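You operate a simulated robot arm through the tools that you are given. There is no shell and no other tool.

Carry out the task below with a simulated robot arm. There is one attempt and no reset: what you move stays moved.

## Task
Top the test tank up to its yellow line from the water jug.
Fine: put the jug back and shut the lid. Set down upright: water jug.

The check looks at the end state, three seconds after you hand in, the way a careful person would. Anything else that was tipped, shoved, dropped, spilled or broken makes it a failure. A push-on lid holds only when it is set on centred and level and pressed home; a screw cap is set on level and turned clockwise until tight.

## Robot
A 7-joint arm with a two-finger parallel gripper, fixed in place. Base frame: the origin is at the foot of the arm, x ahead of it, y to its left, z up; the work surface is at about z = 90.5. Readings come in cm, degrees, newtons and seconds.
Its first joint turns from -166.0 to 166.0 degrees. Payload 4.4 kg.
Tool frame: the origin (TCP) lies between the finger pads and is the grasp point; the fingertips stand 2.3 cm ahead of it; z points along the fingers, y is the line along which they close. The gripper opens to 9.4 cm. The fingers are 3.8 cm wide and 1 cm thick; the gripper's body (5.4 by 9.6 cm) begins 3.9 cm behind the TCP.
Orientation is told as [roll, pitch, yaw] about the base's x, y, z axes, in that order, counted from this pose: with the fingers straight down and closing along the base's y, the tool's x points along the base's -x, its y along +y and its z along -z.

## Interface
- The arm moves only by the tool arm_command. Its argument "plan" is a list of rows, each an object of numbers (a shift or turn left out is 0, a gripper value left out holds the last): "x", "y", "z": the shift along the tool's x, y, z in units of 25 mm (1.0 is 25 mm); "wx", "wy", "wz": the turn, a rotation vector about the tool's x, y, z in units of 8 degrees (1.0 is 8 degrees). In form: [{"x": .., "y": .., "z": .., "wx": .., "wy": .., "wz": ..}, ...]. A call has 1 to 20 rows; each row shifts and turns the commanded pose from where the row before left it, along the tool's axes as they then stand. "hand" is the finger opening in cm, from 0 to 9.4, set as the call begins (left out, the last holds). A call with a number of a shift or a turn outside -1 to 1 is refused whole. Rows are played at 5 a second. More than 5 cm and 8.6 degrees between two rows, or a gripper value outside its range, and nothing of the call is played. A pose out of reach is approached as far as the arm can. The call stops where the force on the tool passes 40 N (or 10 N more than at its start, if that is more) or the arm is blocked; 0.2 s more then pass. The fingers move at their own pace (about 7.2 cm/s each) and stop on an object; they squeeze with about 23 N. The grip force told is the motor's: it shows also when the fingers shut on nothing. Time passes only in rows, and 0.2 s behind the last, so rows that do not move let the fingers close. The reply holds the time, the measured pose of the TCP, the force on the tool along the base axes, the opening and the grip force, in the units named above and with some noise, with the torque about the TCP (base axes, N m) and any sound that the robot's microphone picked up.
- Cameras (640 x 400 px; columns grow to the right, rows downward): "scene" is fixed at [5.11, -49.95, 153.79]; the picture's right is [0.67, -0.75, 0.00], its down [-0.24, -0.22, -0.95] and it looks along [0.71, 0.63, -0.33] (base axes); focal length 353 px, centre (320, 200). "wrist" rides on the gripper at [8.6, 1.6, -7.5] in the tool frame; the picture's right is [-0.18, 0.98, 0.00], its down [-0.58, -0.11, -0.81] and it looks along [-0.79, -0.15, 0.59] (tool axes); focal length 243 px, centre (320, 200). There is no depth. A picture from a camera that has moved, and an enlarged one, comes with that camera's place and axes in the base frame and with its lens.
- get_image(camera): a new picture of that camera. The clock stands still meanwhile.
- zoom(camera, box): a new picture of the part [left, top, right, bottom] of that camera's present view, enlarged. The clock stands still meanwhile.
- sign_off(): hands the job in; it is judged then, once.

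Places have to be worked out from the pictures, the camera data and where the tool is seen. Open the gripper and draw the arm clear of the work before you hand the job in, unless the task says otherwise.

The tools are called after "Emit:" by a JSON object that holds its "fn" and its "kwargs". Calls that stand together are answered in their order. arm_command: Moves the arm, as the interface text tells. Its arguments: {"type":"object","properties":{"plan":{"type":"array","items":{"type":"object","properties":{"x":{"type":"number"},"y":{"type":"number"},"z":{"type":"number"},"wx":{"type":"number"},"wy":{"type":"number"},"wz":{"type":"number"}}}},"hand":{"type":"number"}},"required":["plan"]} The other tools are called the same way: get_image (camera) takes a picture; zoom (camera, box) takes an enlarged picture of a part of a camera's view; sign_off () hands the job in.

At the start:

```text
time: 0.0
ee_pos: [76.84, 39.33, 139.54]
tool_rot: [-0.1, 0.0, 0.0]
force: [0.8, -0.1, 0.3]
wrist_torque: [-0.01, 0.0, 0.01]
finger_gap: 9.41
gripper_force: 0.1
```

scene: 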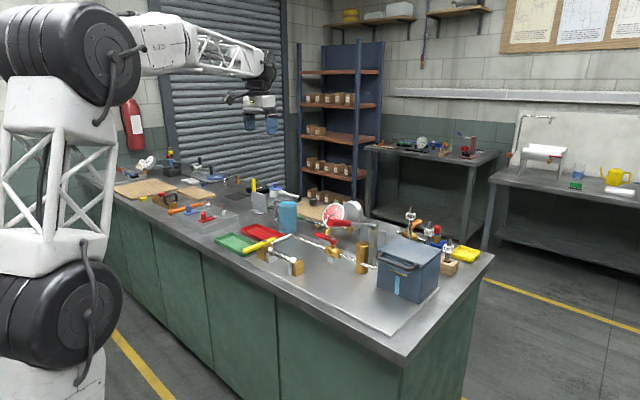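
wrist: 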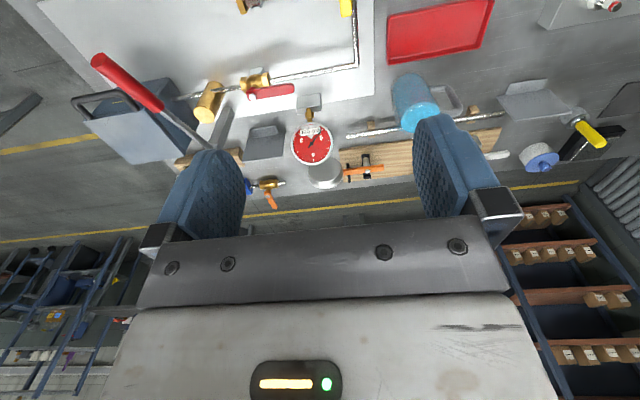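

The scene shows a bench with a blue jug-like item, a grey-blue box and valves; I need to identify the test tank and jug. I zoom in on several parts of the scene.

Emit:
{"fn": "zoom", "kwargs": {"camera": "scene", "box": [360, 200, 500, 310]}}

Emit:
{"fn": "zoom", "kwargs": {"camera": "scene", "box": [220, 170, 380, 290]}}

Emit:
{"fn": "zoom", "kwargs": {"camera": "scene", "box": [100, 140, 260, 260]}}

Emit:
{"fn": "zoom", "kwargs": {"camera": "wrist", "box": [60, 50, 260, 210]}}

Emit:
{"fn": "zoom", "kwargs": {"camera": "wrist", "box": [330, 0, 640, 200]}}

```text
3.64 times, centred on (430, 255) of scene
camera zoom: at [5.11, -49.95, 153.79], right [0.67, -0.75, 0.0], down [-0.24, -0.22, -0.95], along [0.71, 0.63, -0.33], focal length 1283 px, centre (-80, 0)
```

zoom: 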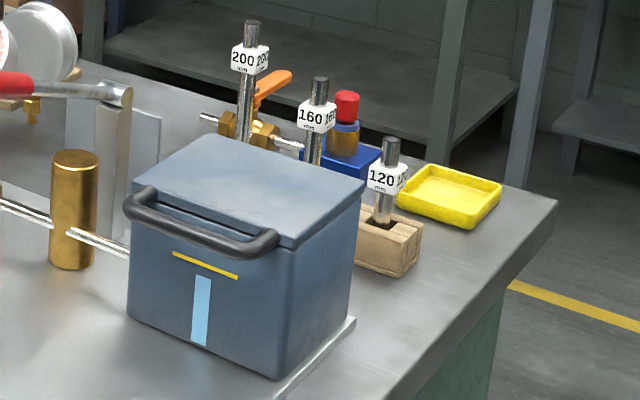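

```text
3.33 times, centred on (300, 230) of scene
camera zoom: at [5.11, -49.95, 153.79], right [0.67, -0.75, 0.0], down [-0.24, -0.22, -0.95], along [0.71, 0.63, -0.33], focal length 1176 px, centre (387, 100)
```

zoom: 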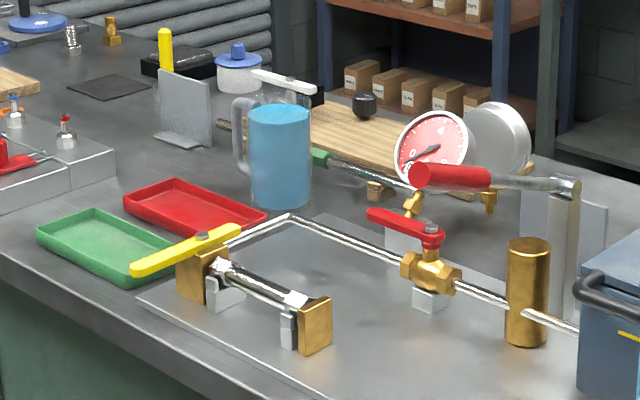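

```text
3.33 times, centred on (180, 200) of scene
camera zoom: at [5.11, -49.95, 153.79], right [0.67, -0.75, 0.0], down [-0.24, -0.22, -0.95], along [0.71, 0.63, -0.33], focal length 1176 px, centre (787, 200)
```

zoom: 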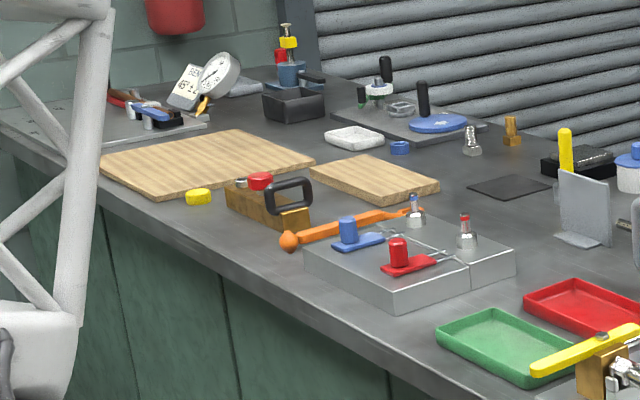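

```text
2.50 times, centred on (160, 130) of wrist
camera zoom: at [68.28, 40.86, 147.22], right [0.18, 0.98, 0.0], down [0.58, -0.11, 0.81], along [0.79, -0.15, -0.59], focal length 606 px, centre (720, 375)
```

zoom: 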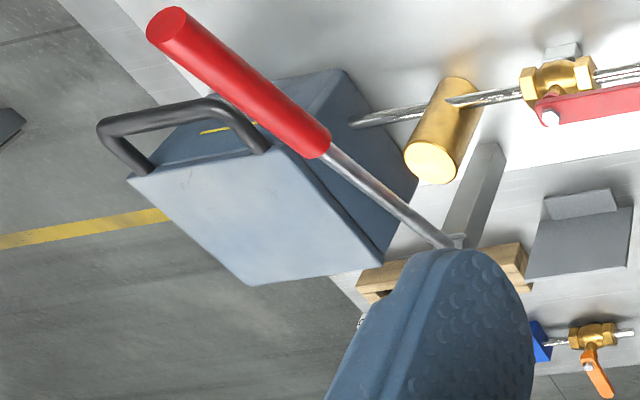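

```text
2.00 times, centred on (485, 100) of wrist
camera zoom: at [68.28, 40.86, 147.22], right [0.18, 0.98, 0.0], down [0.58, -0.11, 0.81], along [0.79, -0.15, -0.59], focal length 485 px, centre (-10, 400)
```

zoom: 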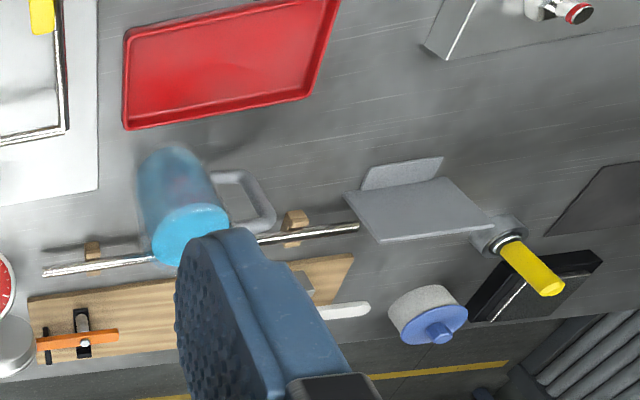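

The tank is the grey-blue box (lid x≈89–103, y≈-13..1, top z≈104) with a front handle and a sight strip. The jug stands at about (101, 55), and a pump lever spans y≈10 at up to z≈115. I move the arm over in front of the tank, staying high, for a closer look.

Emit:
{"fn": "arm_command", "kwargs": {"plan": [{"x": 0.4, "y": -1}, {"x": 0.4, "y": -1}, {"x": 0.4, "y": -1}, {"x": 0.4, "y": -1}, {"x": 0.4, "y": -1}, {"x": 0.4, "y": -1}, {"x": 0.4, "y": -1}, {"x": 0.4, "y": -1}, {"x": 0.4, "y": -1}, {"x": 0.4, "y": -1}, {"x": 0.4, "y": -1}, {"x": 0.4, "y": -1}, {"y": -1}, {"y": -1}, {"y": -1}, {"y": -1}, {"y": -1}, {"y": -1}]}}

```text
time: 3.8
ee_pos: [64.87, -5.79, 139.62]
tool_rot: [0.0, -0.1, 0.0]
force: [-0.3, -0.6, -0.1]
wrist_torque: [0.04, 0.0, -0.03]
finger_gap: 9.4
gripper_force: 0.1
```

The arm is now over the bench at (65, -6, 140), in front of the tank. I take pictures from both cameras.

Emit:
{"fn": "get_image", "kwargs": {"camera": "wrist"}}

Emit:
{"fn": "get_image", "kwargs": {"camera": "scene"}}

```text
taken
camera wrist: at [56.31, -4.13, 147.22], right [0.18, 0.98, 0.0], down [0.58, -0.11, 0.81], along [0.79, -0.15, -0.59], focal length 243 px, centre (320, 200)
```

wrist: 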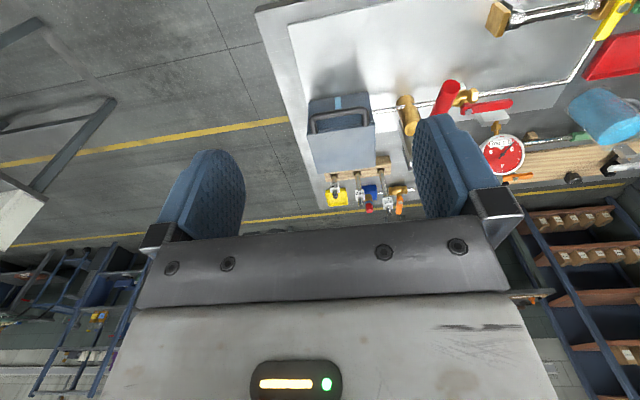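

```text
taken
```

scene: 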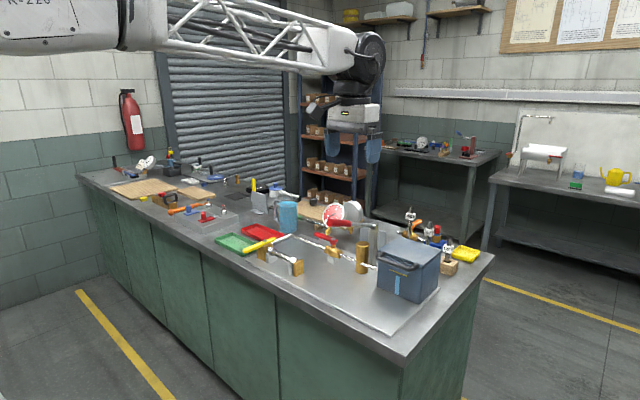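

The wrist now sees the tank from above and front. I enlarge the tank and pump area.

Emit:
{"fn": "zoom", "kwargs": {"camera": "wrist", "box": [290, 70, 430, 215]}}

Emit:
{"fn": "zoom", "kwargs": {"camera": "wrist", "box": [390, 60, 640, 220]}}

```text
2.76 times, centred on (360, 142) of wrist
camera zoom: at [56.31, -4.13, 147.22], right [0.18, 0.98, 0.0], down [0.58, -0.11, 0.81], along [0.79, -0.15, -0.59], focal length 669 px, centre (210, 359)
```

zoom: 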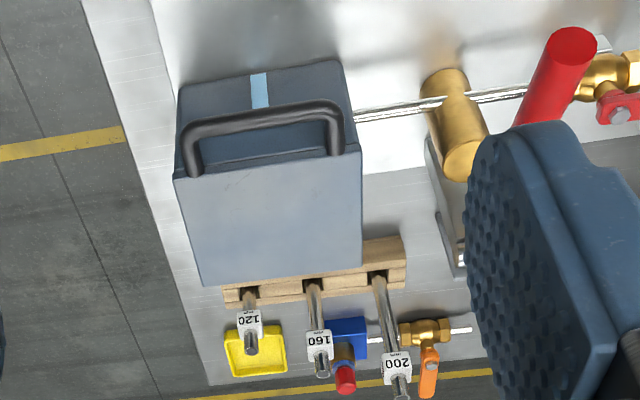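

```text
2.50 times, centred on (515, 140) of wrist
camera zoom: at [56.31, -4.13, 147.22], right [0.18, 0.98, 0.0], down [0.58, -0.11, 0.81], along [0.79, -0.15, -0.59], focal length 606 px, centre (-168, 350)
```

zoom: 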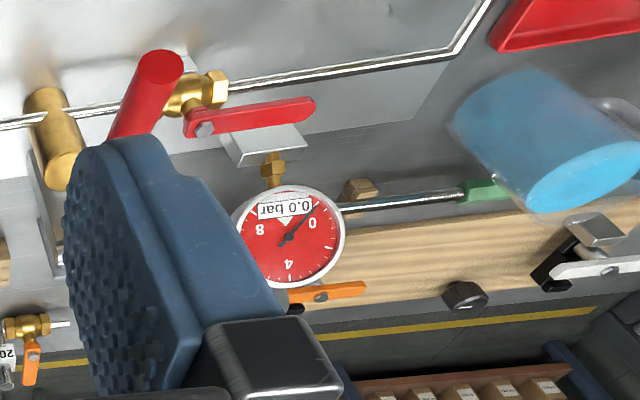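

Rods labelled 120/160/200 stand right behind the tank. I lower the arm in front of the tank to view the front gauge and the lid handle closely.

Emit:
{"fn": "arm_command", "kwargs": {"plan": [{"z": 1}, {"z": 1}, {"z": 1}, {"z": 1}, {"z": 1}, {"z": 1}, {"z": 1}, {"z": 1}, {"z": 1}, {"z": 1}, {"z": 1}]}}

Emit:
{"fn": "get_image", "kwargs": {"camera": "wrist"}}

```text
time: 6.2
ee_pos: [64.93, -5.68, 112.23]
tool_rot: [0.0, 0.0, 0.0]
force: [0.0, -0.2, 0.5]
wrist_torque: [-0.01, 0.0, 0.02]
finger_gap: 9.42
gripper_force: 0.1
```

```text
taken
camera wrist: at [56.31, -4.07, 119.66], right [0.18, 0.98, 0.0], down [0.58, -0.11, 0.81], along [0.79, -0.15, -0.59], focal length 243 px, centre (320, 200)
```

wrist: 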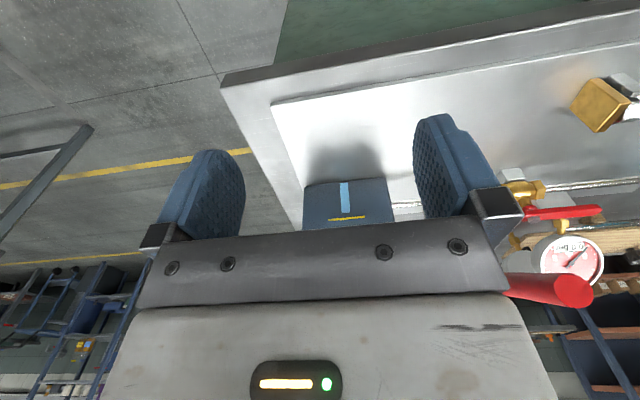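

Emit:
{"fn": "zoom", "kwargs": {"camera": "wrist", "box": [280, 160, 410, 240]}}

```text
4.92 times, centred on (345, 200) of wrist
camera zoom: at [56.31, -4.07, 119.66], right [0.18, 0.98, 0.0], down [0.58, -0.11, 0.81], along [0.79, -0.15, -0.59], focal length 1194 px, centre (197, 200)
```

zoom: 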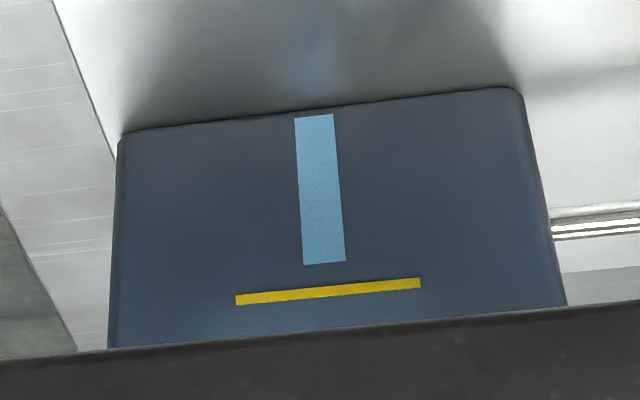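

The level strip tops out at z≈97.7 and the yellow line is at z≈98.9, so roughly 1.2 cm more water is needed. Next I zoom hard on the lid handle and hinge side from the scene camera.

Emit:
{"fn": "zoom", "kwargs": {"camera": "scene", "box": [370, 225, 450, 275]}}

Emit:
{"fn": "zoom", "kwargs": {"camera": "scene", "box": [255, 190, 335, 240]}}

Emit:
{"fn": "zoom", "kwargs": {"camera": "scene", "box": [320, 195, 400, 245]}}

```text
8.00 times, centred on (410, 250) of scene
camera zoom: at [5.11, -49.95, 153.79], right [0.67, -0.75, 0.0], down [-0.24, -0.22, -0.95], along [0.71, 0.63, -0.33], focal length 2823 px, centre (-400, -200)
```

zoom: 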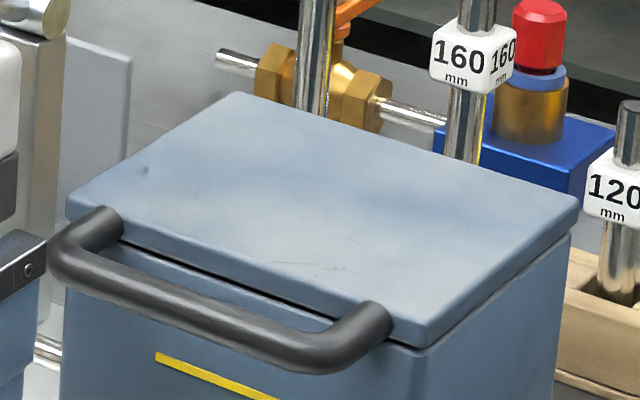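

```text
8.00 times, centred on (295, 215) of scene
camera zoom: at [5.11, -49.95, 153.79], right [0.67, -0.75, 0.0], down [-0.24, -0.22, -0.95], along [0.71, 0.63, -0.33], focal length 2823 px, centre (520, 80)
```

zoom: 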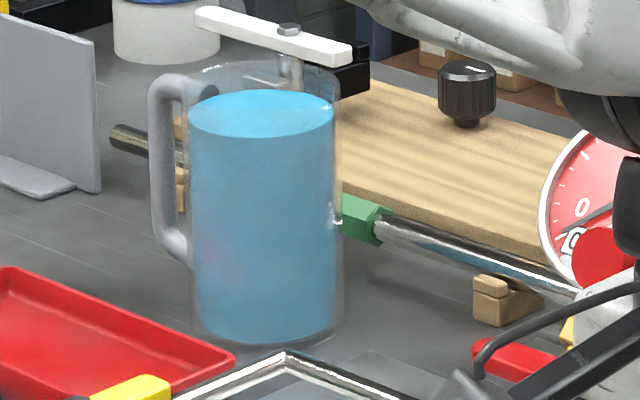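

```text
8.00 times, centred on (360, 220) of scene
camera zoom: at [5.11, -49.95, 153.79], right [0.67, -0.75, 0.0], down [-0.24, -0.22, -0.95], along [0.71, 0.63, -0.33], focal length 2823 px, centre (0, 40)
```

zoom: 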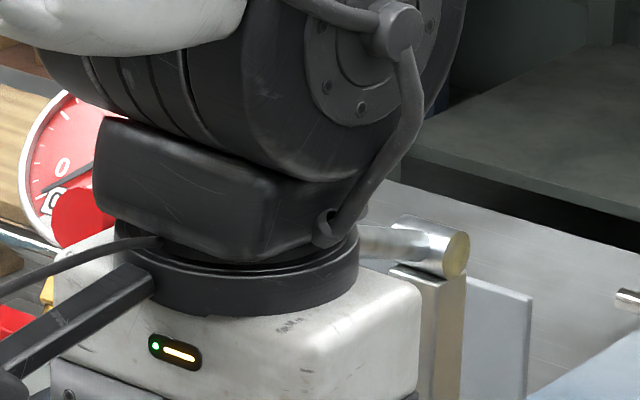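

The lid handle bar runs along y from about -12 to -1 at x≈86, z≈103.5, and is about 1.3 cm thick. I will grip it with the tool pointing forward (+x) and the fingers closing vertically, so first I pitch the tool to horizontal in the free space here.

Emit:
{"fn": "arm_command", "kwargs": {"plan": [{"wy": -1}, {"wy": -1}, {"wy": -1}, {"wy": -1}, {"wy": -1}, {"wy": -1}]}}

Emit:
{"fn": "get_image", "kwargs": {"camera": "scene"}}

```text
time: 7.6
ee_pos: [64.87, -5.71, 112.25]
tool_rot: [-0.1, -48.1, 0.1]
force: [-0.4, 0.3, 0.2]
wrist_torque: [-0.01, -0.02, -0.01]
finger_gap: 9.4
gripper_force: 0.1
```

```text
taken
```

scene: 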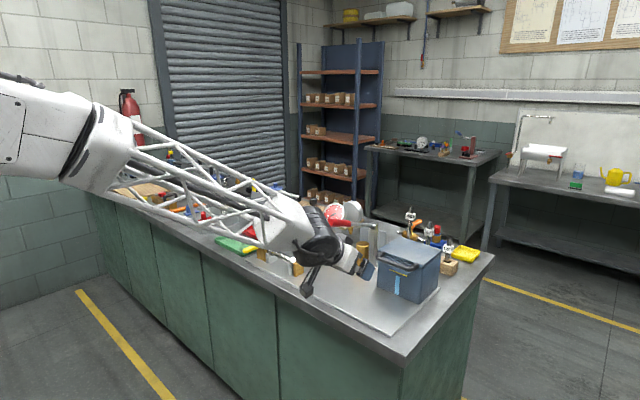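

The tool is at 48° pitch and clear of everything. I finish the pitch to horizontal and roll -90° about the tool axis so the fingers close vertically, with the camera on the -y side.

Emit:
{"fn": "arm_command", "kwargs": {"plan": [{"wy": -1}, {"wy": -1}, {"wy": -1}, {"wy": -1}, {"wy": -1}, {"wy": -0.25}, {"wz": -1}, {"wz": -1}, {"wz": -1}, {"wz": -1}, {"wz": -1}, {"wz": -1}, {"wz": -1}, {"wz": -1}, {"wz": -1}, {"wz": -1}, {"wz": -1}, {"wz": -0.25}]}}

Emit:
{"fn": "get_image", "kwargs": {"camera": "scene"}}

Emit:
{"fn": "get_image", "kwargs": {"camera": "wrist"}}

```text
time: 11.4
ee_pos: [59.09, -7.9, 123.84]
tool_rot: [-81.7, -0.7, 92.0]
force: [-0.4, 0.1, -0.3]
wrist_torque: [-0.01, 0.01, 0.0]
finger_gap: 9.43
gripper_force: 0.1
out of reach, approached as far as the arm can: row 4, 10, 11, 12, 13, 14, 15, 16, 17, 18
```

```text
taken
```

scene: 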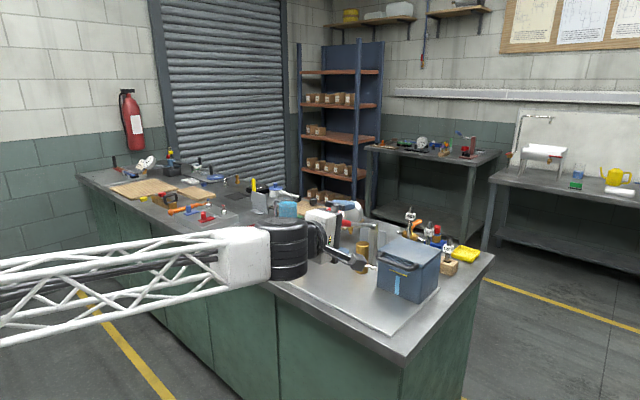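

```text
taken
camera wrist: at [51.87, -16.78, 123.1], right [-0.15, 0.19, -0.97], down [-0.8, 0.55, 0.23], along [0.58, 0.81, 0.07], focal length 243 px, centre (320, 200)
```

wrist: 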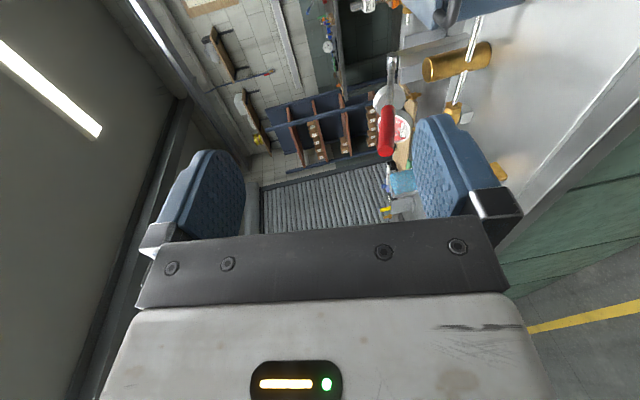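

The horizontal pose was too close in for the arm, so it stopped short. I shift the target forward and up, into its reachable range, and check again.

Emit:
{"fn": "arm_command", "kwargs": {"plan": [{"z": 1, "y": -1}, {"z": 1, "y": -1}, {"z": 1, "y": -1}, {"z": 1, "y": -1}, {}]}}

Emit:
{"fn": "get_image", "kwargs": {"camera": "scene"}}

```text
time: 12.6
ee_pos: [70.4, -7.61, 132.28]
tool_rot: [-82.7, -0.7, 92.1]
force: [-0.3, 0.1, 0.0]
wrist_torque: [-0.02, -0.02, -0.01]
finger_gap: 9.4
gripper_force: 0.1
```

```text
taken
```

scene: 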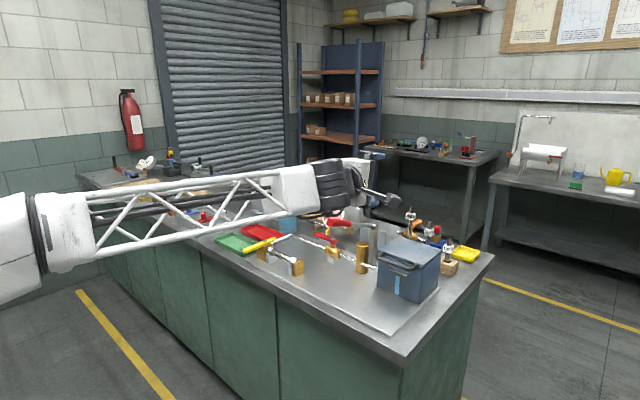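

The arm is now in a good configuration at (70, -8, 132), tool nearly level. Before gripping the handle I test in free air that the lid's top-of-arc position (about x 103, z 122, tool sloping down) is reachable.

Emit:
{"fn": "arm_command", "kwargs": {"plan": [{"wy": 0.25, "x": -0.44}, {"z": 1}, {"z": 1}, {"z": 1}, {"z": 1}, {"z": 1}, {"z": 1}, {"z": 1}, {"z": 1}, {"z": 1}, {"z": 1}, {"z": 1}, {"z": 1}, {"wx": -0.95}, {"wx": -0.95}, {"wx": -0.95}, {"wx": -0.95}, {"wx": -0.95}]}}

Emit:
{"fn": "get_image", "kwargs": {"camera": "wrist"}}

Emit:
{"fn": "get_image", "kwargs": {"camera": "scene"}}

```text
time: 16.4
ee_pos: [99.89, -6.42, 128.47]
tool_rot: [-44.5, -0.5, 90.1]
force: [0.2, 0.2, -0.3]
wrist_torque: [-0.01, 0.0, 0.0]
finger_gap: 9.38
gripper_force: 0.0
```

```text
taken
camera wrist: at [93.66, -15.08, 132.61], right [-0.7, 0.19, -0.69], down [-0.49, 0.58, 0.66], along [0.52, 0.8, -0.31], focal length 243 px, centre (320, 200)
```

wrist: 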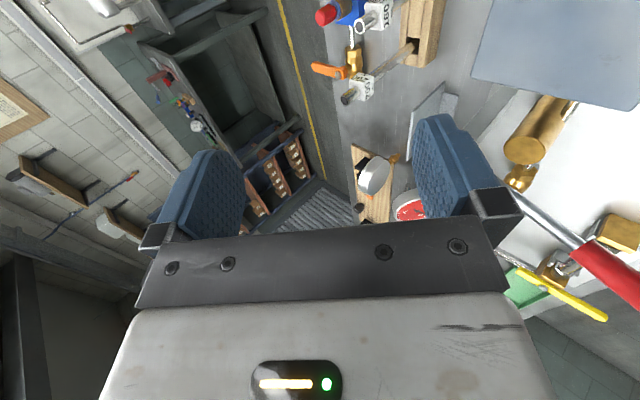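

```text
taken
```

scene: 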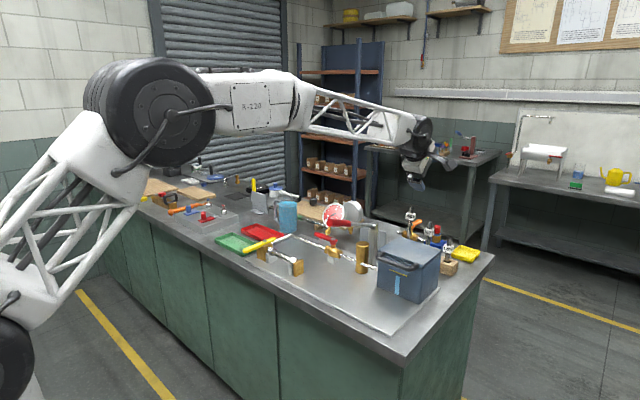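

Reach is fine at (100, -6, 128). Now I level the tool, back off to x≈76 and descend to the handle height z≈103.5 in front of the tank.

Emit:
{"fn": "arm_command", "kwargs": {"plan": [{"wx": 0.95}, {"wx": 0.95}, {"wx": 0.95}, {"wx": 0.95}, {"wx": 0.95}, {"wx": 0.95}, {"z": -1}, {"z": -1}, {"z": -1}, {"z": -1}, {"z": -1}, {"z": -1}, {"z": -1}, {"z": -1}, {"z": -1}, {"z": -0.5}]}}

Emit:
{"fn": "arm_command", "kwargs": {"plan": [{"y": 1}, {"y": 1}, {"y": 1}, {"y": 1}, {"y": 1}, {"y": 1}, {"y": 1}, {"y": 1}, {"y": 1}]}}

Emit:
{"fn": "get_image", "kwargs": {"camera": "wrist"}}

Emit:
{"fn": "get_image", "kwargs": {"camera": "scene"}}

```text
time: 19.8
ee_pos: [76.57, -6.43, 131.91]
tool_rot: [-84.2, -0.6, 90.3]
force: [0.3, -0.3, -0.9]
wrist_torque: [0.01, 0.0, 0.02]
finger_gap: 9.38
gripper_force: 0.1
out of reach, approached as far as the arm can: row 6, 11
```

```text
time: 21.8
ee_pos: [71.15, -3.11, 127.99]
tool_rot: [-82.6, -0.6, 90.1]
force: [-0.5, 0.0, 0.3]
wrist_torque: [-0.01, 0.0, 0.0]
finger_gap: 9.4
gripper_force: 0.0
out of reach, approached as far as the arm can: row 1, 2, 3, 4, 5, 6, 7, 8, 9
```

```text
taken
camera wrist: at [63.66, -11.76, 127.34], right [-0.13, 0.19, -0.97], down [-0.79, 0.58, 0.22], along [0.61, 0.79, 0.08], focal length 243 px, centre (320, 200)
```

wrist: 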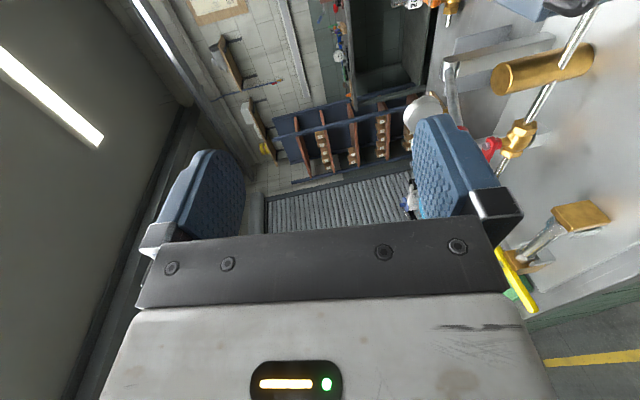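

```text
taken
```

scene: 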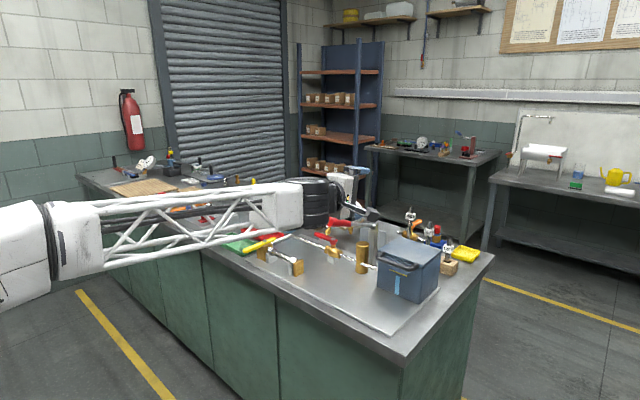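

A fully level tool is not attainable here, but the handle bar is round, so I can grip it with the tool sloping about 60° down. I pitch down, re-centre on y≈-6.4 and move to a point 8 cm short of the bar with the fingers partly closed.

Emit:
{"fn": "arm_command", "kwargs": {"plan": [{"wx": -0.94, "x": 0.33}, {"wx": -0.94, "x": 0.33}, {"wx": -0.94, "x": 0.33}, {"wx": -0.94, "x": 0.33}, {"wx": -0.94}, {"wx": -0.94}, {"wx": -0.94}, {"z": 1}, {"z": 1}, {"z": 1}, {"z": 1}, {"z": 1}, {"z": 1}, {"z": 1}, {"z": 0.85, "y": -0.24}], "hand": 3.2}}

Emit:
{"fn": "zoom", "kwargs": {"camera": "scene", "box": [350, 205, 446, 265]}}

Emit:
{"fn": "get_image", "kwargs": {"camera": "wrist"}}

```text
time: 25.0
ee_pos: [82.53, -6.57, 109.48]
tool_rot: [-31.7, -0.5, 90.2]
force: [0.1, -0.4, 0.1]
wrist_torque: [-0.02, -0.02, 0.01]
finger_gap: 3.2
gripper_force: 0.0
```

```text
6.67 times, centred on (398, 235) of scene
camera zoom: at [5.11, -49.95, 153.79], right [0.67, -0.75, 0.0], down [-0.24, -0.22, -0.95], along [0.71, 0.63, -0.33], focal length 2353 px, centre (-200, -33)
```

zoom: 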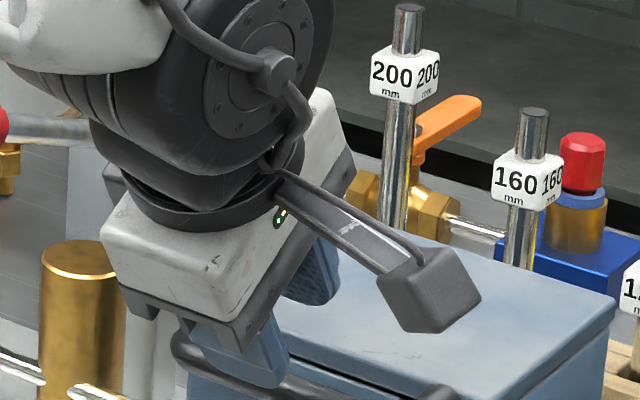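

```text
taken
camera wrist: at [77.32, -15.26, 114.94], right [-0.84, 0.18, -0.51], down [-0.33, 0.57, 0.75], along [0.43, 0.8, -0.42], focal length 243 px, centre (320, 200)
```

wrist: 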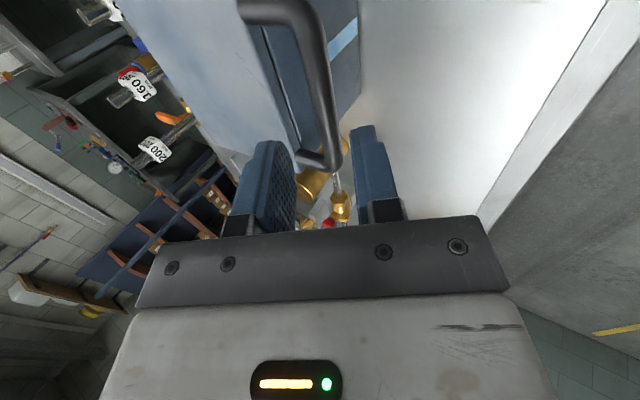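

The bar lies at about (86.2, 103.8), nearly centred between the fingers and 6.8 cm ahead of the TCP. I advance 5.5 cm along the tool axis.

Emit:
{"fn": "arm_command", "kwargs": {"plan": [{"z": 0.6}, {"z": 0.6}, {"z": 0.6}, {"z": 0.4}, {}]}}

Emit:
{"fn": "get_image", "kwargs": {"camera": "wrist"}}

```text
time: 26.2
ee_pos: [85.33, -6.43, 104.63]
tool_rot: [-31.6, -0.4, 90.3]
force: [0.4, 0.1, 0.7]
wrist_torque: [0.01, -0.05, 0.02]
finger_gap: 3.21
gripper_force: 0.1
```

```text
taken
camera wrist: at [80.3, -15.27, 110.14], right [-0.84, 0.18, -0.51], down [-0.33, 0.57, 0.75], along [0.43, 0.8, -0.42], focal length 243 px, centre (320, 200)
```

wrist: 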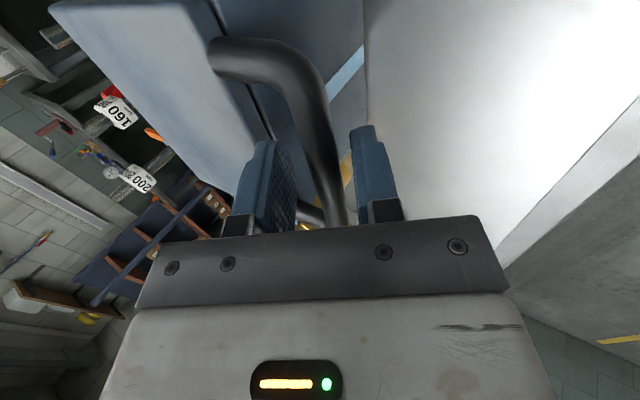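

The bar now sits between the fingers. I close the gripper on it.

Emit:
{"fn": "arm_command", "kwargs": {"plan": [{}, {}, {}, {}], "hand": 0}}

Emit:
{"fn": "get_image", "kwargs": {"camera": "wrist"}}

```text
time: 27.2
ee_pos: [85.32, -6.5, 104.49]
tool_rot: [-31.5, -0.5, 90.4]
force: [-13.8, -0.8, 0.9]
wrist_torque: [-1.15, 0.1, 1.42]
finger_gap: 1.49
gripper_force: 44.8
stopped in row 4: the force on the tool passed its limit at 41 N (the readings are from after the stop); the commanded pose is now the measured one
```

```text
taken
camera wrist: at [80.2, -15.27, 110.05], right [-0.84, 0.18, -0.51], down [-0.33, 0.57, 0.75], along [0.43, 0.8, -0.42], focal length 243 px, centre (320, 200)
```

wrist: 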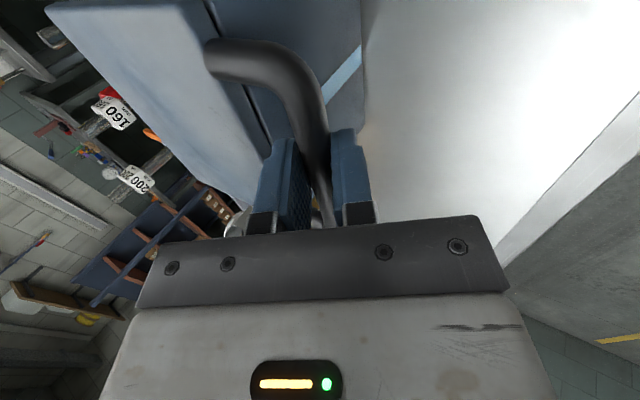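

The bar is gripped (gap 1.5 cm). I start lifting the lid along its expected arc about a rear hinge, in a small first step to check that forces stay low.

Emit:
{"fn": "arm_command", "kwargs": {"plan": [{"y": -0.17, "z": -0.23}, {"y": -0.17, "z": -0.235}, {"y": -0.19, "z": -0.217}, {"y": -0.19, "z": -0.217}]}}

Emit:
{"fn": "get_image", "kwargs": {"camera": "wrist"}}

Emit:
{"fn": "zoom", "kwargs": {"camera": "scene", "box": [350, 205, 446, 265]}}

```text
time: 28.2
ee_pos: [85.75, -6.49, 107.38]
tool_rot: [-31.5, -0.5, 90.2]
force: [-20.0, 7.1, 1.9]
wrist_torque: [-0.59, 0.21, 1.67]
finger_gap: 1.52
gripper_force: 44.7
```

```text
taken
camera wrist: at [80.57, -15.27, 112.97], right [-0.84, 0.18, -0.51], down [-0.33, 0.57, 0.75], along [0.43, 0.8, -0.42], focal length 243 px, centre (320, 200)
```

wrist: 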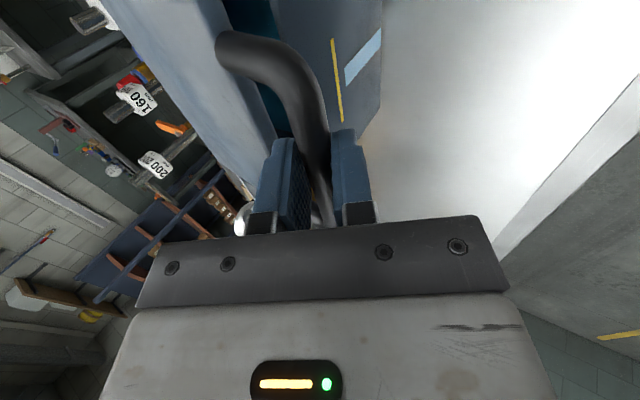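

```text
6.67 times, centred on (398, 235) of scene
camera zoom: at [5.11, -49.95, 153.79], right [0.67, -0.75, 0.0], down [-0.24, -0.22, -0.95], along [0.71, 0.63, -0.33], focal length 2353 px, centre (-200, -33)
```

zoom: 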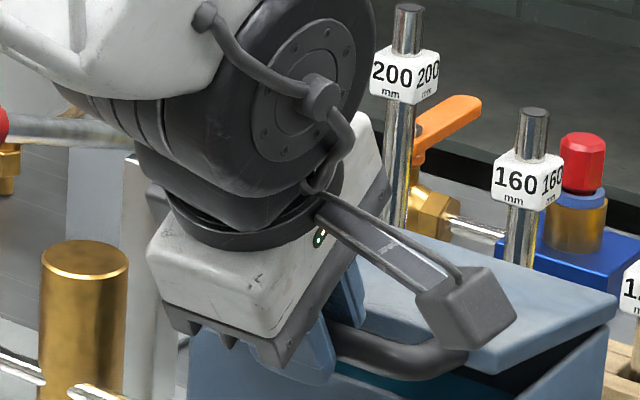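

The lid is rising, but there's a 20 N reaction toward -x and a yaw torque, so my arc sits slightly too far forward and the tool is yawed a little off the bar. I relax it with a small back-off and a 1° yaw correction.

Emit:
{"fn": "arm_command", "kwargs": {"plan": [{"y": 0.1, "z": -0.06, "wy": -0.066, "wz": -0.107}, {}]}}

```text
time: 28.6
ee_pos: [85.65, -6.63, 107.52]
tool_rot: [-31.8, -0.5, 91.1]
force: [21.3, 2.7, -7.1]
wrist_torque: [0.45, -0.08, -0.29]
finger_gap: 1.51
gripper_force: 45.0
stopped in row 2: the force on the tool passed its limit at 49 N (the readings are from after the stop); the commanded pose is now the measured one
```

The hinge and arm are both stiff, so a tight grip over-constrains the motion. I loosen the fingers to a 1.9 cm gap so the bar stays caged but can slide freely.

Emit:
{"fn": "arm_command", "kwargs": {"plan": [{}, {}], "hand": 1.9}}

Emit:
{"fn": "get_image", "kwargs": {"camera": "wrist"}}

```text
time: 29.2
ee_pos: [85.63, -6.57, 107.61]
tool_rot: [-31.6, -0.5, 91.1]
force: [0.0, -0.6, -0.7]
wrist_torque: [0.01, 0.06, -0.01]
finger_gap: 1.9
gripper_force: 0.1
```

```text
taken
camera wrist: at [80.6, -15.37, 113.03], right [-0.84, 0.17, -0.52], down [-0.34, 0.57, 0.75], along [0.42, 0.8, -0.42], focal length 243 px, centre (320, 200)
```

wrist: 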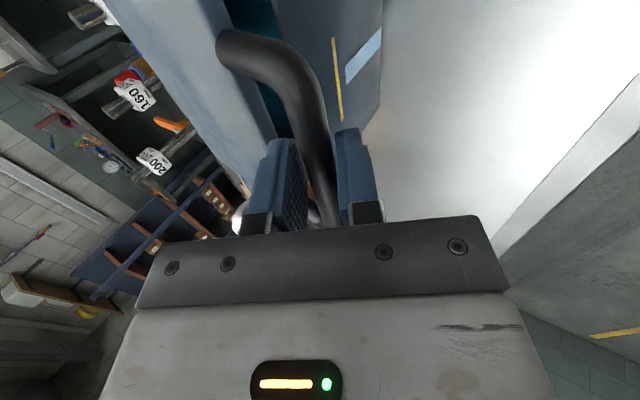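

Forces are zero and the lid keeps its angle, so the hinge seems to hold by friction. I continue along the arc to about 42°.

Emit:
{"fn": "arm_command", "kwargs": {"plan": [{"y": -0.415, "z": -0.4}, {"y": -0.448, "z": -0.361}, {"y": -0.478, "z": -0.321}, {"y": -0.504, "z": -0.278}, {"y": -0.526, "z": -0.233}, {"y": -0.545, "z": -0.186}]}}

Emit:
{"fn": "get_image", "kwargs": {"camera": "wrist"}}

Emit:
{"fn": "zoom", "kwargs": {"camera": "scene", "box": [340, 180, 470, 305]}}

```text
time: 30.6
ee_pos: [89.52, -6.53, 115.28]
tool_rot: [-31.8, -0.6, 91.2]
force: [-2.0, 1.0, -0.4]
wrist_torque: [0.04, 0.0, 0.0]
finger_gap: 1.95
gripper_force: 0.4
```

```text
taken
camera wrist: at [84.44, -15.34, 120.67], right [-0.84, 0.17, -0.52], down [-0.34, 0.57, 0.75], along [0.42, 0.8, -0.42], focal length 243 px, centre (320, 200)
```

wrist: 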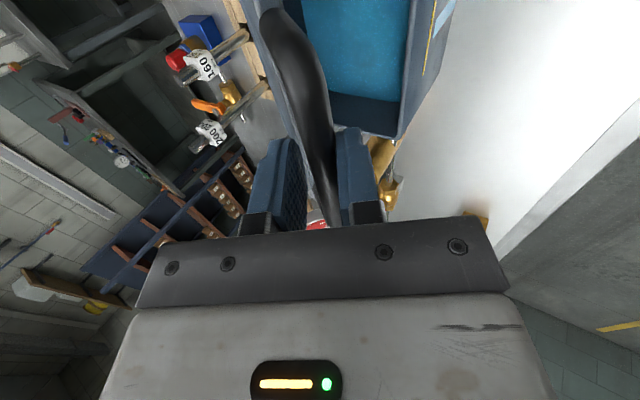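

```text
3.20 times, centred on (405, 242) of scene
camera zoom: at [5.11, -49.95, 153.79], right [0.67, -0.75, 0.0], down [-0.24, -0.22, -0.95], along [0.71, 0.63, -0.33], focal length 1129 px, centre (48, 64)
```

zoom: 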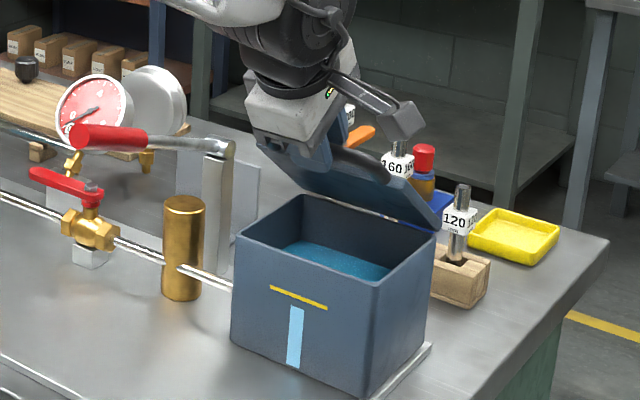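

The lid opens cleanly about its rear edge and the water inside is visible. I continue along the arc to roughly 82°.

Emit:
{"fn": "arm_command", "kwargs": {"plan": [{"y": -0.559, "z": -0.139}, {"y": -0.568, "z": -0.089}, {"y": -0.575, "z": -0.039}, {"y": -0.575, "z": 0.011}, {"y": -0.573, "z": 0.061}, {"y": -0.565, "z": 0.11}, {"y": -0.553, "z": 0.16}, {"y": -0.537, "z": 0.208}]}}

Emit:
{"fn": "get_image", "kwargs": {"camera": "wrist"}}

Emit:
{"fn": "zoom", "kwargs": {"camera": "scene", "box": [340, 160, 480, 305]}}

```text
time: 32.4
ee_pos: [99.36, -6.47, 120.56]
tool_rot: [-31.6, -0.5, 91.0]
force: [0.5, -0.1, -0.5]
wrist_torque: [-0.02, 0.0, -0.02]
finger_gap: 1.94
gripper_force: 0.7
```

```text
taken
camera wrist: at [94.44, -15.26, 126.0], right [-0.84, 0.17, -0.52], down [-0.34, 0.57, 0.75], along [0.42, 0.8, -0.42], focal length 243 px, centre (320, 200)
```

wrist: 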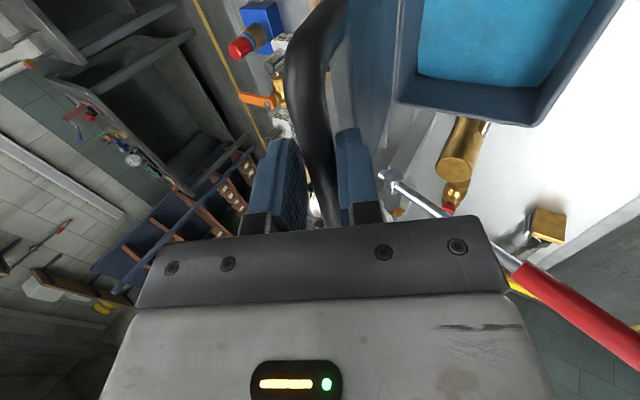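

```text
2.76 times, centred on (410, 232) of scene
camera zoom: at [5.11, -49.95, 153.79], right [0.67, -0.75, 0.0], down [-0.24, -0.22, -0.95], along [0.71, 0.63, -0.33], focal length 974 px, centre (72, 110)
```

zoom: 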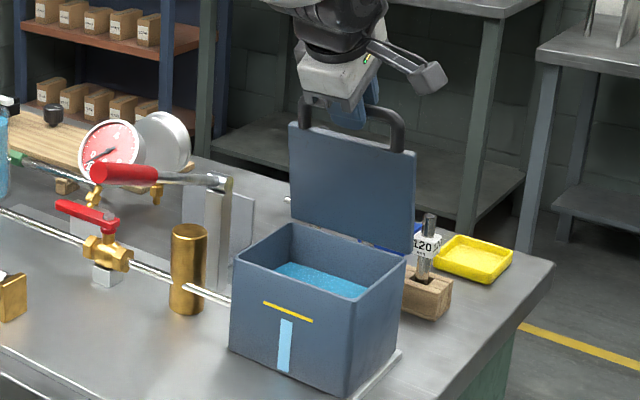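

The lid stands at roughly 80°. I continue past vertical, watching for a hinge stop.

Emit:
{"fn": "arm_command", "kwargs": {"plan": [{"y": -0.518, "z": 0.254}, {"y": -0.493, "z": 0.297}, {"y": -0.465, "z": 0.34}]}}

Emit:
{"fn": "zoom", "kwargs": {"camera": "scene", "box": [340, 160, 480, 305]}}

```text
time: 33.2
ee_pos: [103.8, -6.29, 120.46]
tool_rot: [-31.8, -0.5, 91.1]
force: [0.2, 0.6, -3.3]
wrist_torque: [0.01, 0.0, 0.03]
finger_gap: 1.95
gripper_force: 1.4
```

```text
2.76 times, centred on (410, 232) of scene
camera zoom: at [5.11, -49.95, 153.79], right [0.67, -0.75, 0.0], down [-0.24, -0.22, -0.95], along [0.71, 0.63, -0.33], focal length 974 px, centre (72, 110)
```

zoom: 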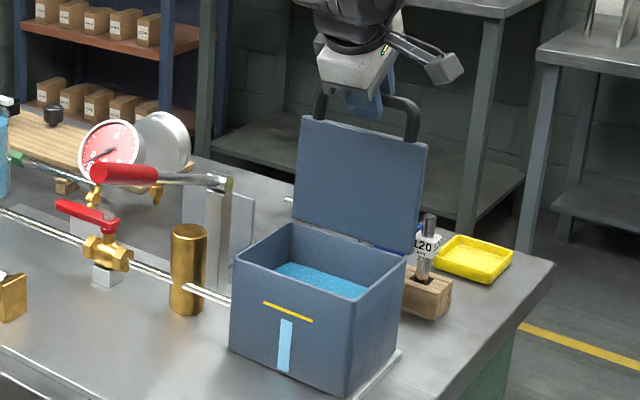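

The lid stands at roughly 97°. I open the fingers gently to see whether the lid stays by itself.

Emit:
{"fn": "arm_command", "kwargs": {"plan": [{}, {}, {}], "hand": 4.0}}

Emit:
{"fn": "zoom", "kwargs": {"camera": "scene", "box": [340, 160, 480, 305]}}

Emit:
{"fn": "get_image", "kwargs": {"camera": "wrist"}}

```text
time: 34.0
ee_pos: [103.69, -6.21, 120.54]
tool_rot: [-31.7, -0.5, 91.1]
force: [0.0, -0.4, 0.4]
wrist_torque: [0.02, 0.02, 0.02]
finger_gap: 4.01
gripper_force: 0.1
```

```text
2.76 times, centred on (410, 232) of scene
camera zoom: at [5.11, -49.95, 153.79], right [0.67, -0.75, 0.0], down [-0.24, -0.22, -0.95], along [0.71, 0.63, -0.33], focal length 974 px, centre (72, 110)
```

zoom: 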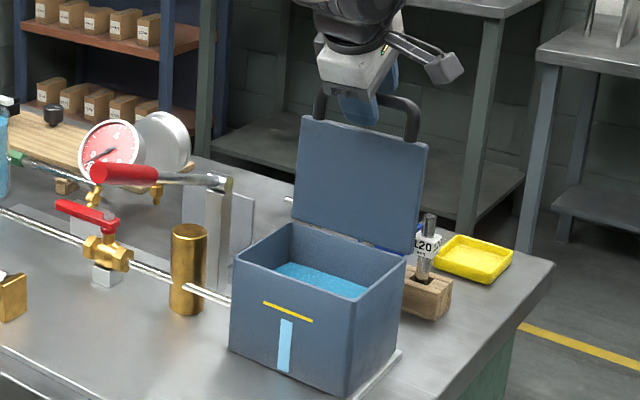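

```text
taken
camera wrist: at [98.72, -15.14, 125.98], right [-0.84, 0.17, -0.52], down [-0.34, 0.57, 0.75], along [0.42, 0.8, -0.42], focal length 243 px, centre (320, 200)
```

wrist: 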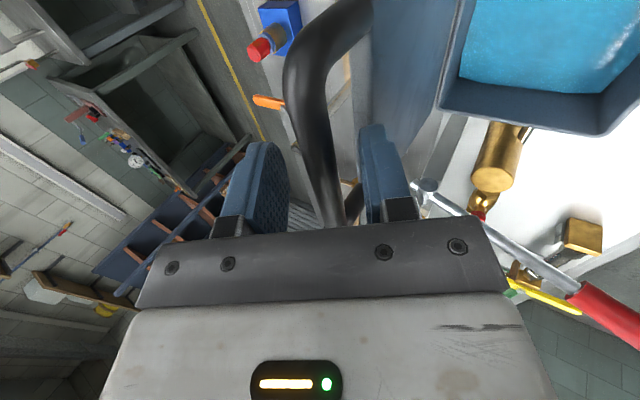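

The lid stays open on its own. I back the fingers off the handle along the tool axis and travel high over toward the jug to look at it.

Emit:
{"fn": "arm_command", "kwargs": {"plan": [{"z": -0.6}, {"z": -1}, {"z": -1}, {"z": -1}, {"z": -1}]}}

Emit:
{"fn": "arm_command", "kwargs": {"plan": [{"x": -1, "y": 0.2}, {"x": -1, "y": 0.3}, {"x": -1, "y": 0.4}, {"x": -1, "y": 0.4}, {"x": -1, "y": 0.4}, {"x": -1, "y": 0.4}, {"x": -1, "y": 0.4}, {"x": -1, "y": 0.4}, {"x": -1, "y": 0.4}, {"x": -1, "y": 0.4}, {"x": -1, "y": 0.4}, {"x": -1, "y": 0.4}, {"x": -1, "y": 0.4}, {"x": -1, "y": 0.4}, {"x": -1, "y": 0.4}, {"x": -1, "y": 0.4}], "hand": 9.4}}

Emit:
{"fn": "get_image", "kwargs": {"camera": "wrist"}}

Emit:
{"fn": "get_image", "kwargs": {"camera": "scene"}}

```text
time: 35.2
ee_pos: [97.7, -6.5, 130.24]
tool_rot: [-31.7, -0.5, 91.0]
force: [-0.3, 0.1, -0.3]
wrist_torque: [-0.04, 0.04, 0.01]
finger_gap: 4.0
gripper_force: 0.1
```

```text
time: 38.6
ee_pos: [84.02, 33.21, 122.75]
tool_rot: [-31.7, -0.5, 91.1]
force: [-0.2, -0.6, -0.4]
wrist_torque: [-0.04, -0.02, -0.01]
finger_gap: 9.39
gripper_force: 0.1
```

```text
taken
camera wrist: at [78.95, 24.43, 128.17], right [-0.84, 0.17, -0.52], down [-0.34, 0.57, 0.75], along [0.42, 0.8, -0.42], focal length 243 px, centre (320, 200)
```

wrist: 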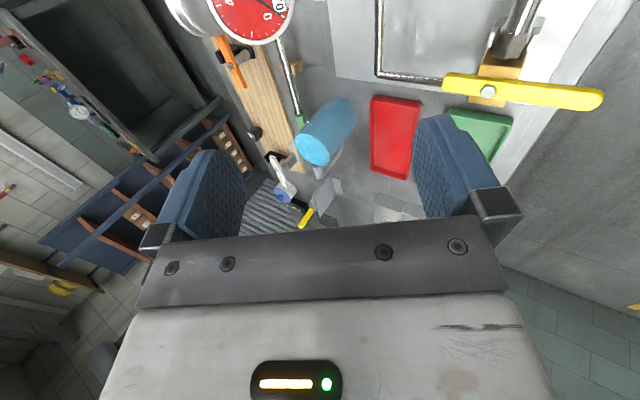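

```text
taken
```

scene: 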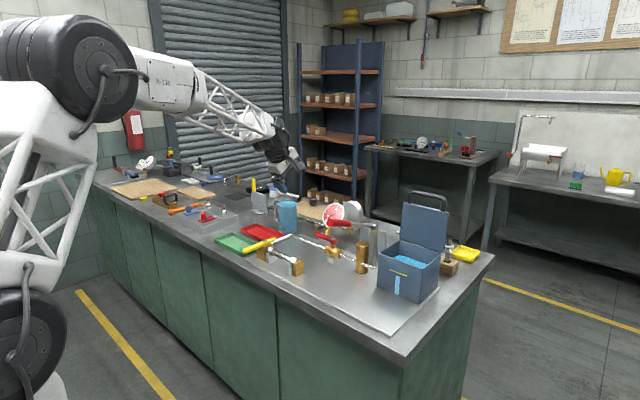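

The lid remains open behind, and the jug is in the wrist view. I enlarge the jug.

Emit:
{"fn": "zoom", "kwargs": {"camera": "wrist", "box": [255, 75, 415, 205]}}

Emit:
{"fn": "zoom", "kwargs": {"camera": "scene", "box": [250, 180, 330, 240]}}

```text
3.08 times, centred on (335, 140) of wrist
camera zoom: at [78.95, 24.43, 128.17], right [-0.84, 0.17, -0.52], down [-0.34, 0.57, 0.75], along [0.42, 0.8, -0.42], focal length 746 px, centre (274, 385)
```

zoom: 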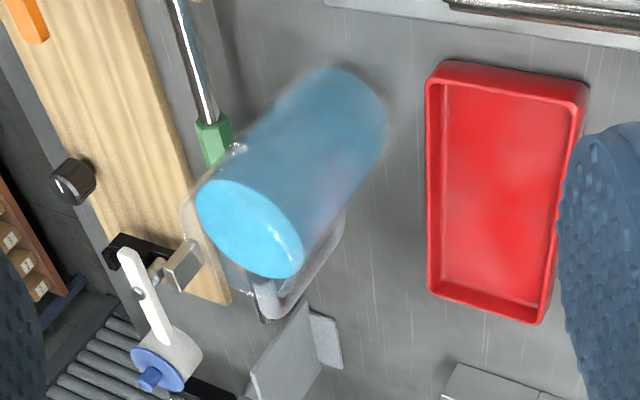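

```text
6.67 times, centred on (290, 210) of scene
camera zoom: at [5.11, -49.95, 153.79], right [0.67, -0.75, 0.0], down [-0.24, -0.22, -0.95], along [0.71, 0.63, -0.33], focal length 2353 px, centre (520, 133)
```

zoom: 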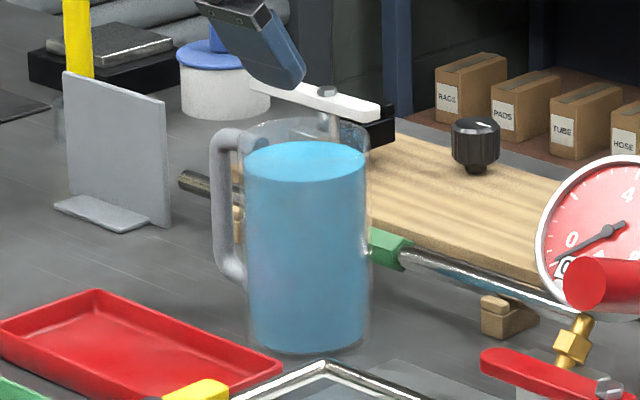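

The handle points roughly toward +y (azimuth ≈100°), leaving a ~1.6 cm gap to the body. The plan is to approach along about +x with one finger through the handle loop. I first roll -90° here so the camera sits above the gripper, which tests the wrist's roll range.

Emit:
{"fn": "arm_command", "kwargs": {"plan": [{"wz": -1}, {"wz": -1}, {"wz": -1}, {"wz": -1}, {"wz": -1}, {"wz": -1}, {"wz": -1}, {"wz": -1}, {"wz": -1}, {"wz": -1}, {"wz": -1}, {"wz": -0.25}]}}

Emit:
{"fn": "get_image", "kwargs": {"camera": "wrist"}}

Emit:
{"fn": "get_image", "kwargs": {"camera": "scene"}}

```text
time: 41.2
ee_pos: [83.94, 33.41, 122.6]
tool_rot: [-0.6, 31.5, -179.1]
force: [1.0, -0.1, 0.0]
wrist_torque: [0.0, -0.01, 0.02]
finger_gap: 9.39
gripper_force: 0.1
```

```text
taken
camera wrist: at [87.59, 31.67, 133.63], right [-0.14, -0.98, -0.11], down [-0.92, 0.09, 0.38], along [-0.37, 0.15, -0.92], focal length 243 px, centre (320, 200)
```

wrist: 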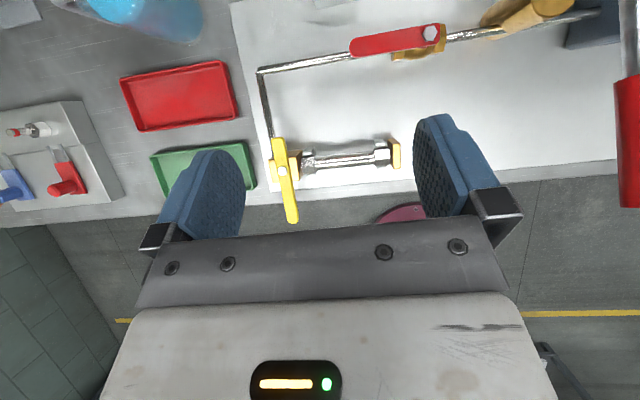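

```text
taken
```

scene: 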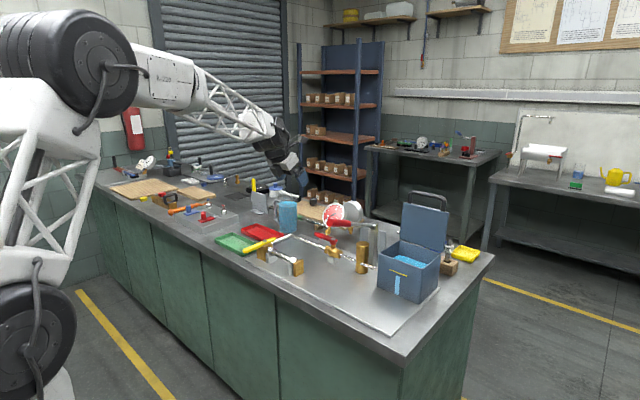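

The roll works, and the camera is now above. I shift to y≈50 in front of the jug (staying high) and start raising the tool toward level to see how flat the arm can hold it there.

Emit:
{"fn": "arm_command", "kwargs": {"plan": [{"y": -1}, {"y": -1}, {"y": -1}, {"y": -1}, {"y": -1}, {"y": -1}, {"y": -0.64}, {"wy": 1}, {"wy": 1}, {"wy": 1}, {"wy": 1}, {"wy": 1}]}}

Emit:
{"fn": "get_image", "kwargs": {"camera": "wrist"}}

Emit:
{"fn": "get_image", "kwargs": {"camera": "scene"}}

```text
time: 43.8
ee_pos: [83.75, 49.92, 122.96]
tool_rot: [-2.0, 71.9, 179.2]
force: [-0.1, -0.7, 0.0]
wrist_torque: [0.04, 0.06, 0.02]
finger_gap: 9.41
gripper_force: 0.1
```

```text
taken
camera wrist: at [79.44, 48.07, 133.55], right [-0.04, -0.98, -0.19], down [-0.95, 0.09, -0.3], along [0.31, 0.16, -0.94], focal length 243 px, centre (320, 200)
```

wrist: 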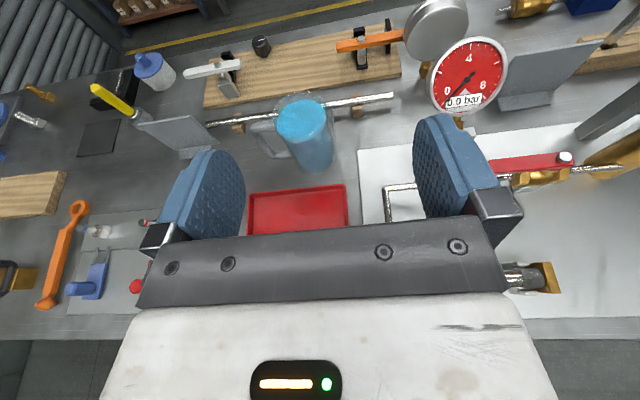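

```text
taken
```

scene: 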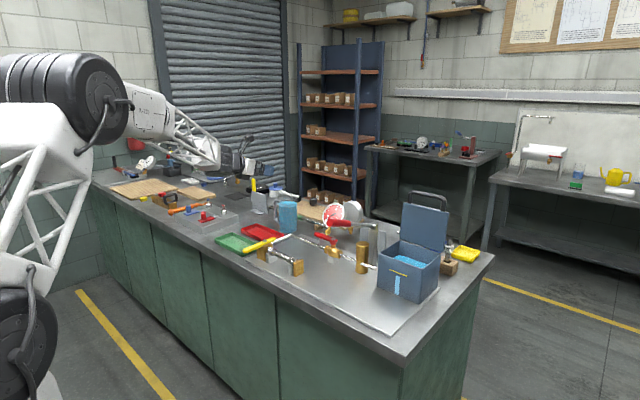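

The tool reaches 18° below level with no limit, and the jug is well in view. I enlarge it to measure its axis and the handle direction.

Emit:
{"fn": "zoom", "kwargs": {"camera": "wrist", "box": [235, 80, 365, 180]}}

```text
4.00 times, centred on (300, 130) of wrist
camera zoom: at [79.44, 48.07, 133.55], right [-0.04, -0.98, -0.19], down [-0.95, 0.09, -0.3], along [0.31, 0.16, -0.94], focal length 970 px, centre (400, 480)
```

zoom: 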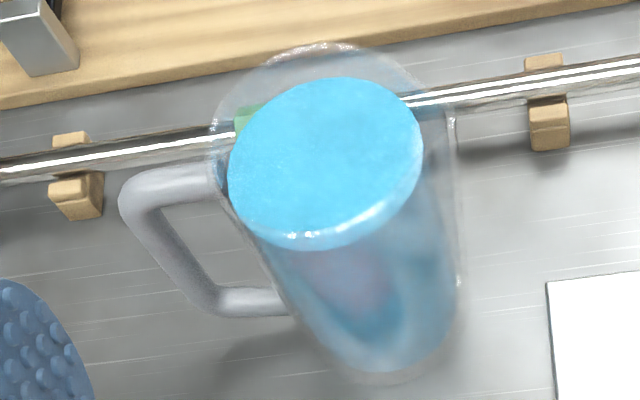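

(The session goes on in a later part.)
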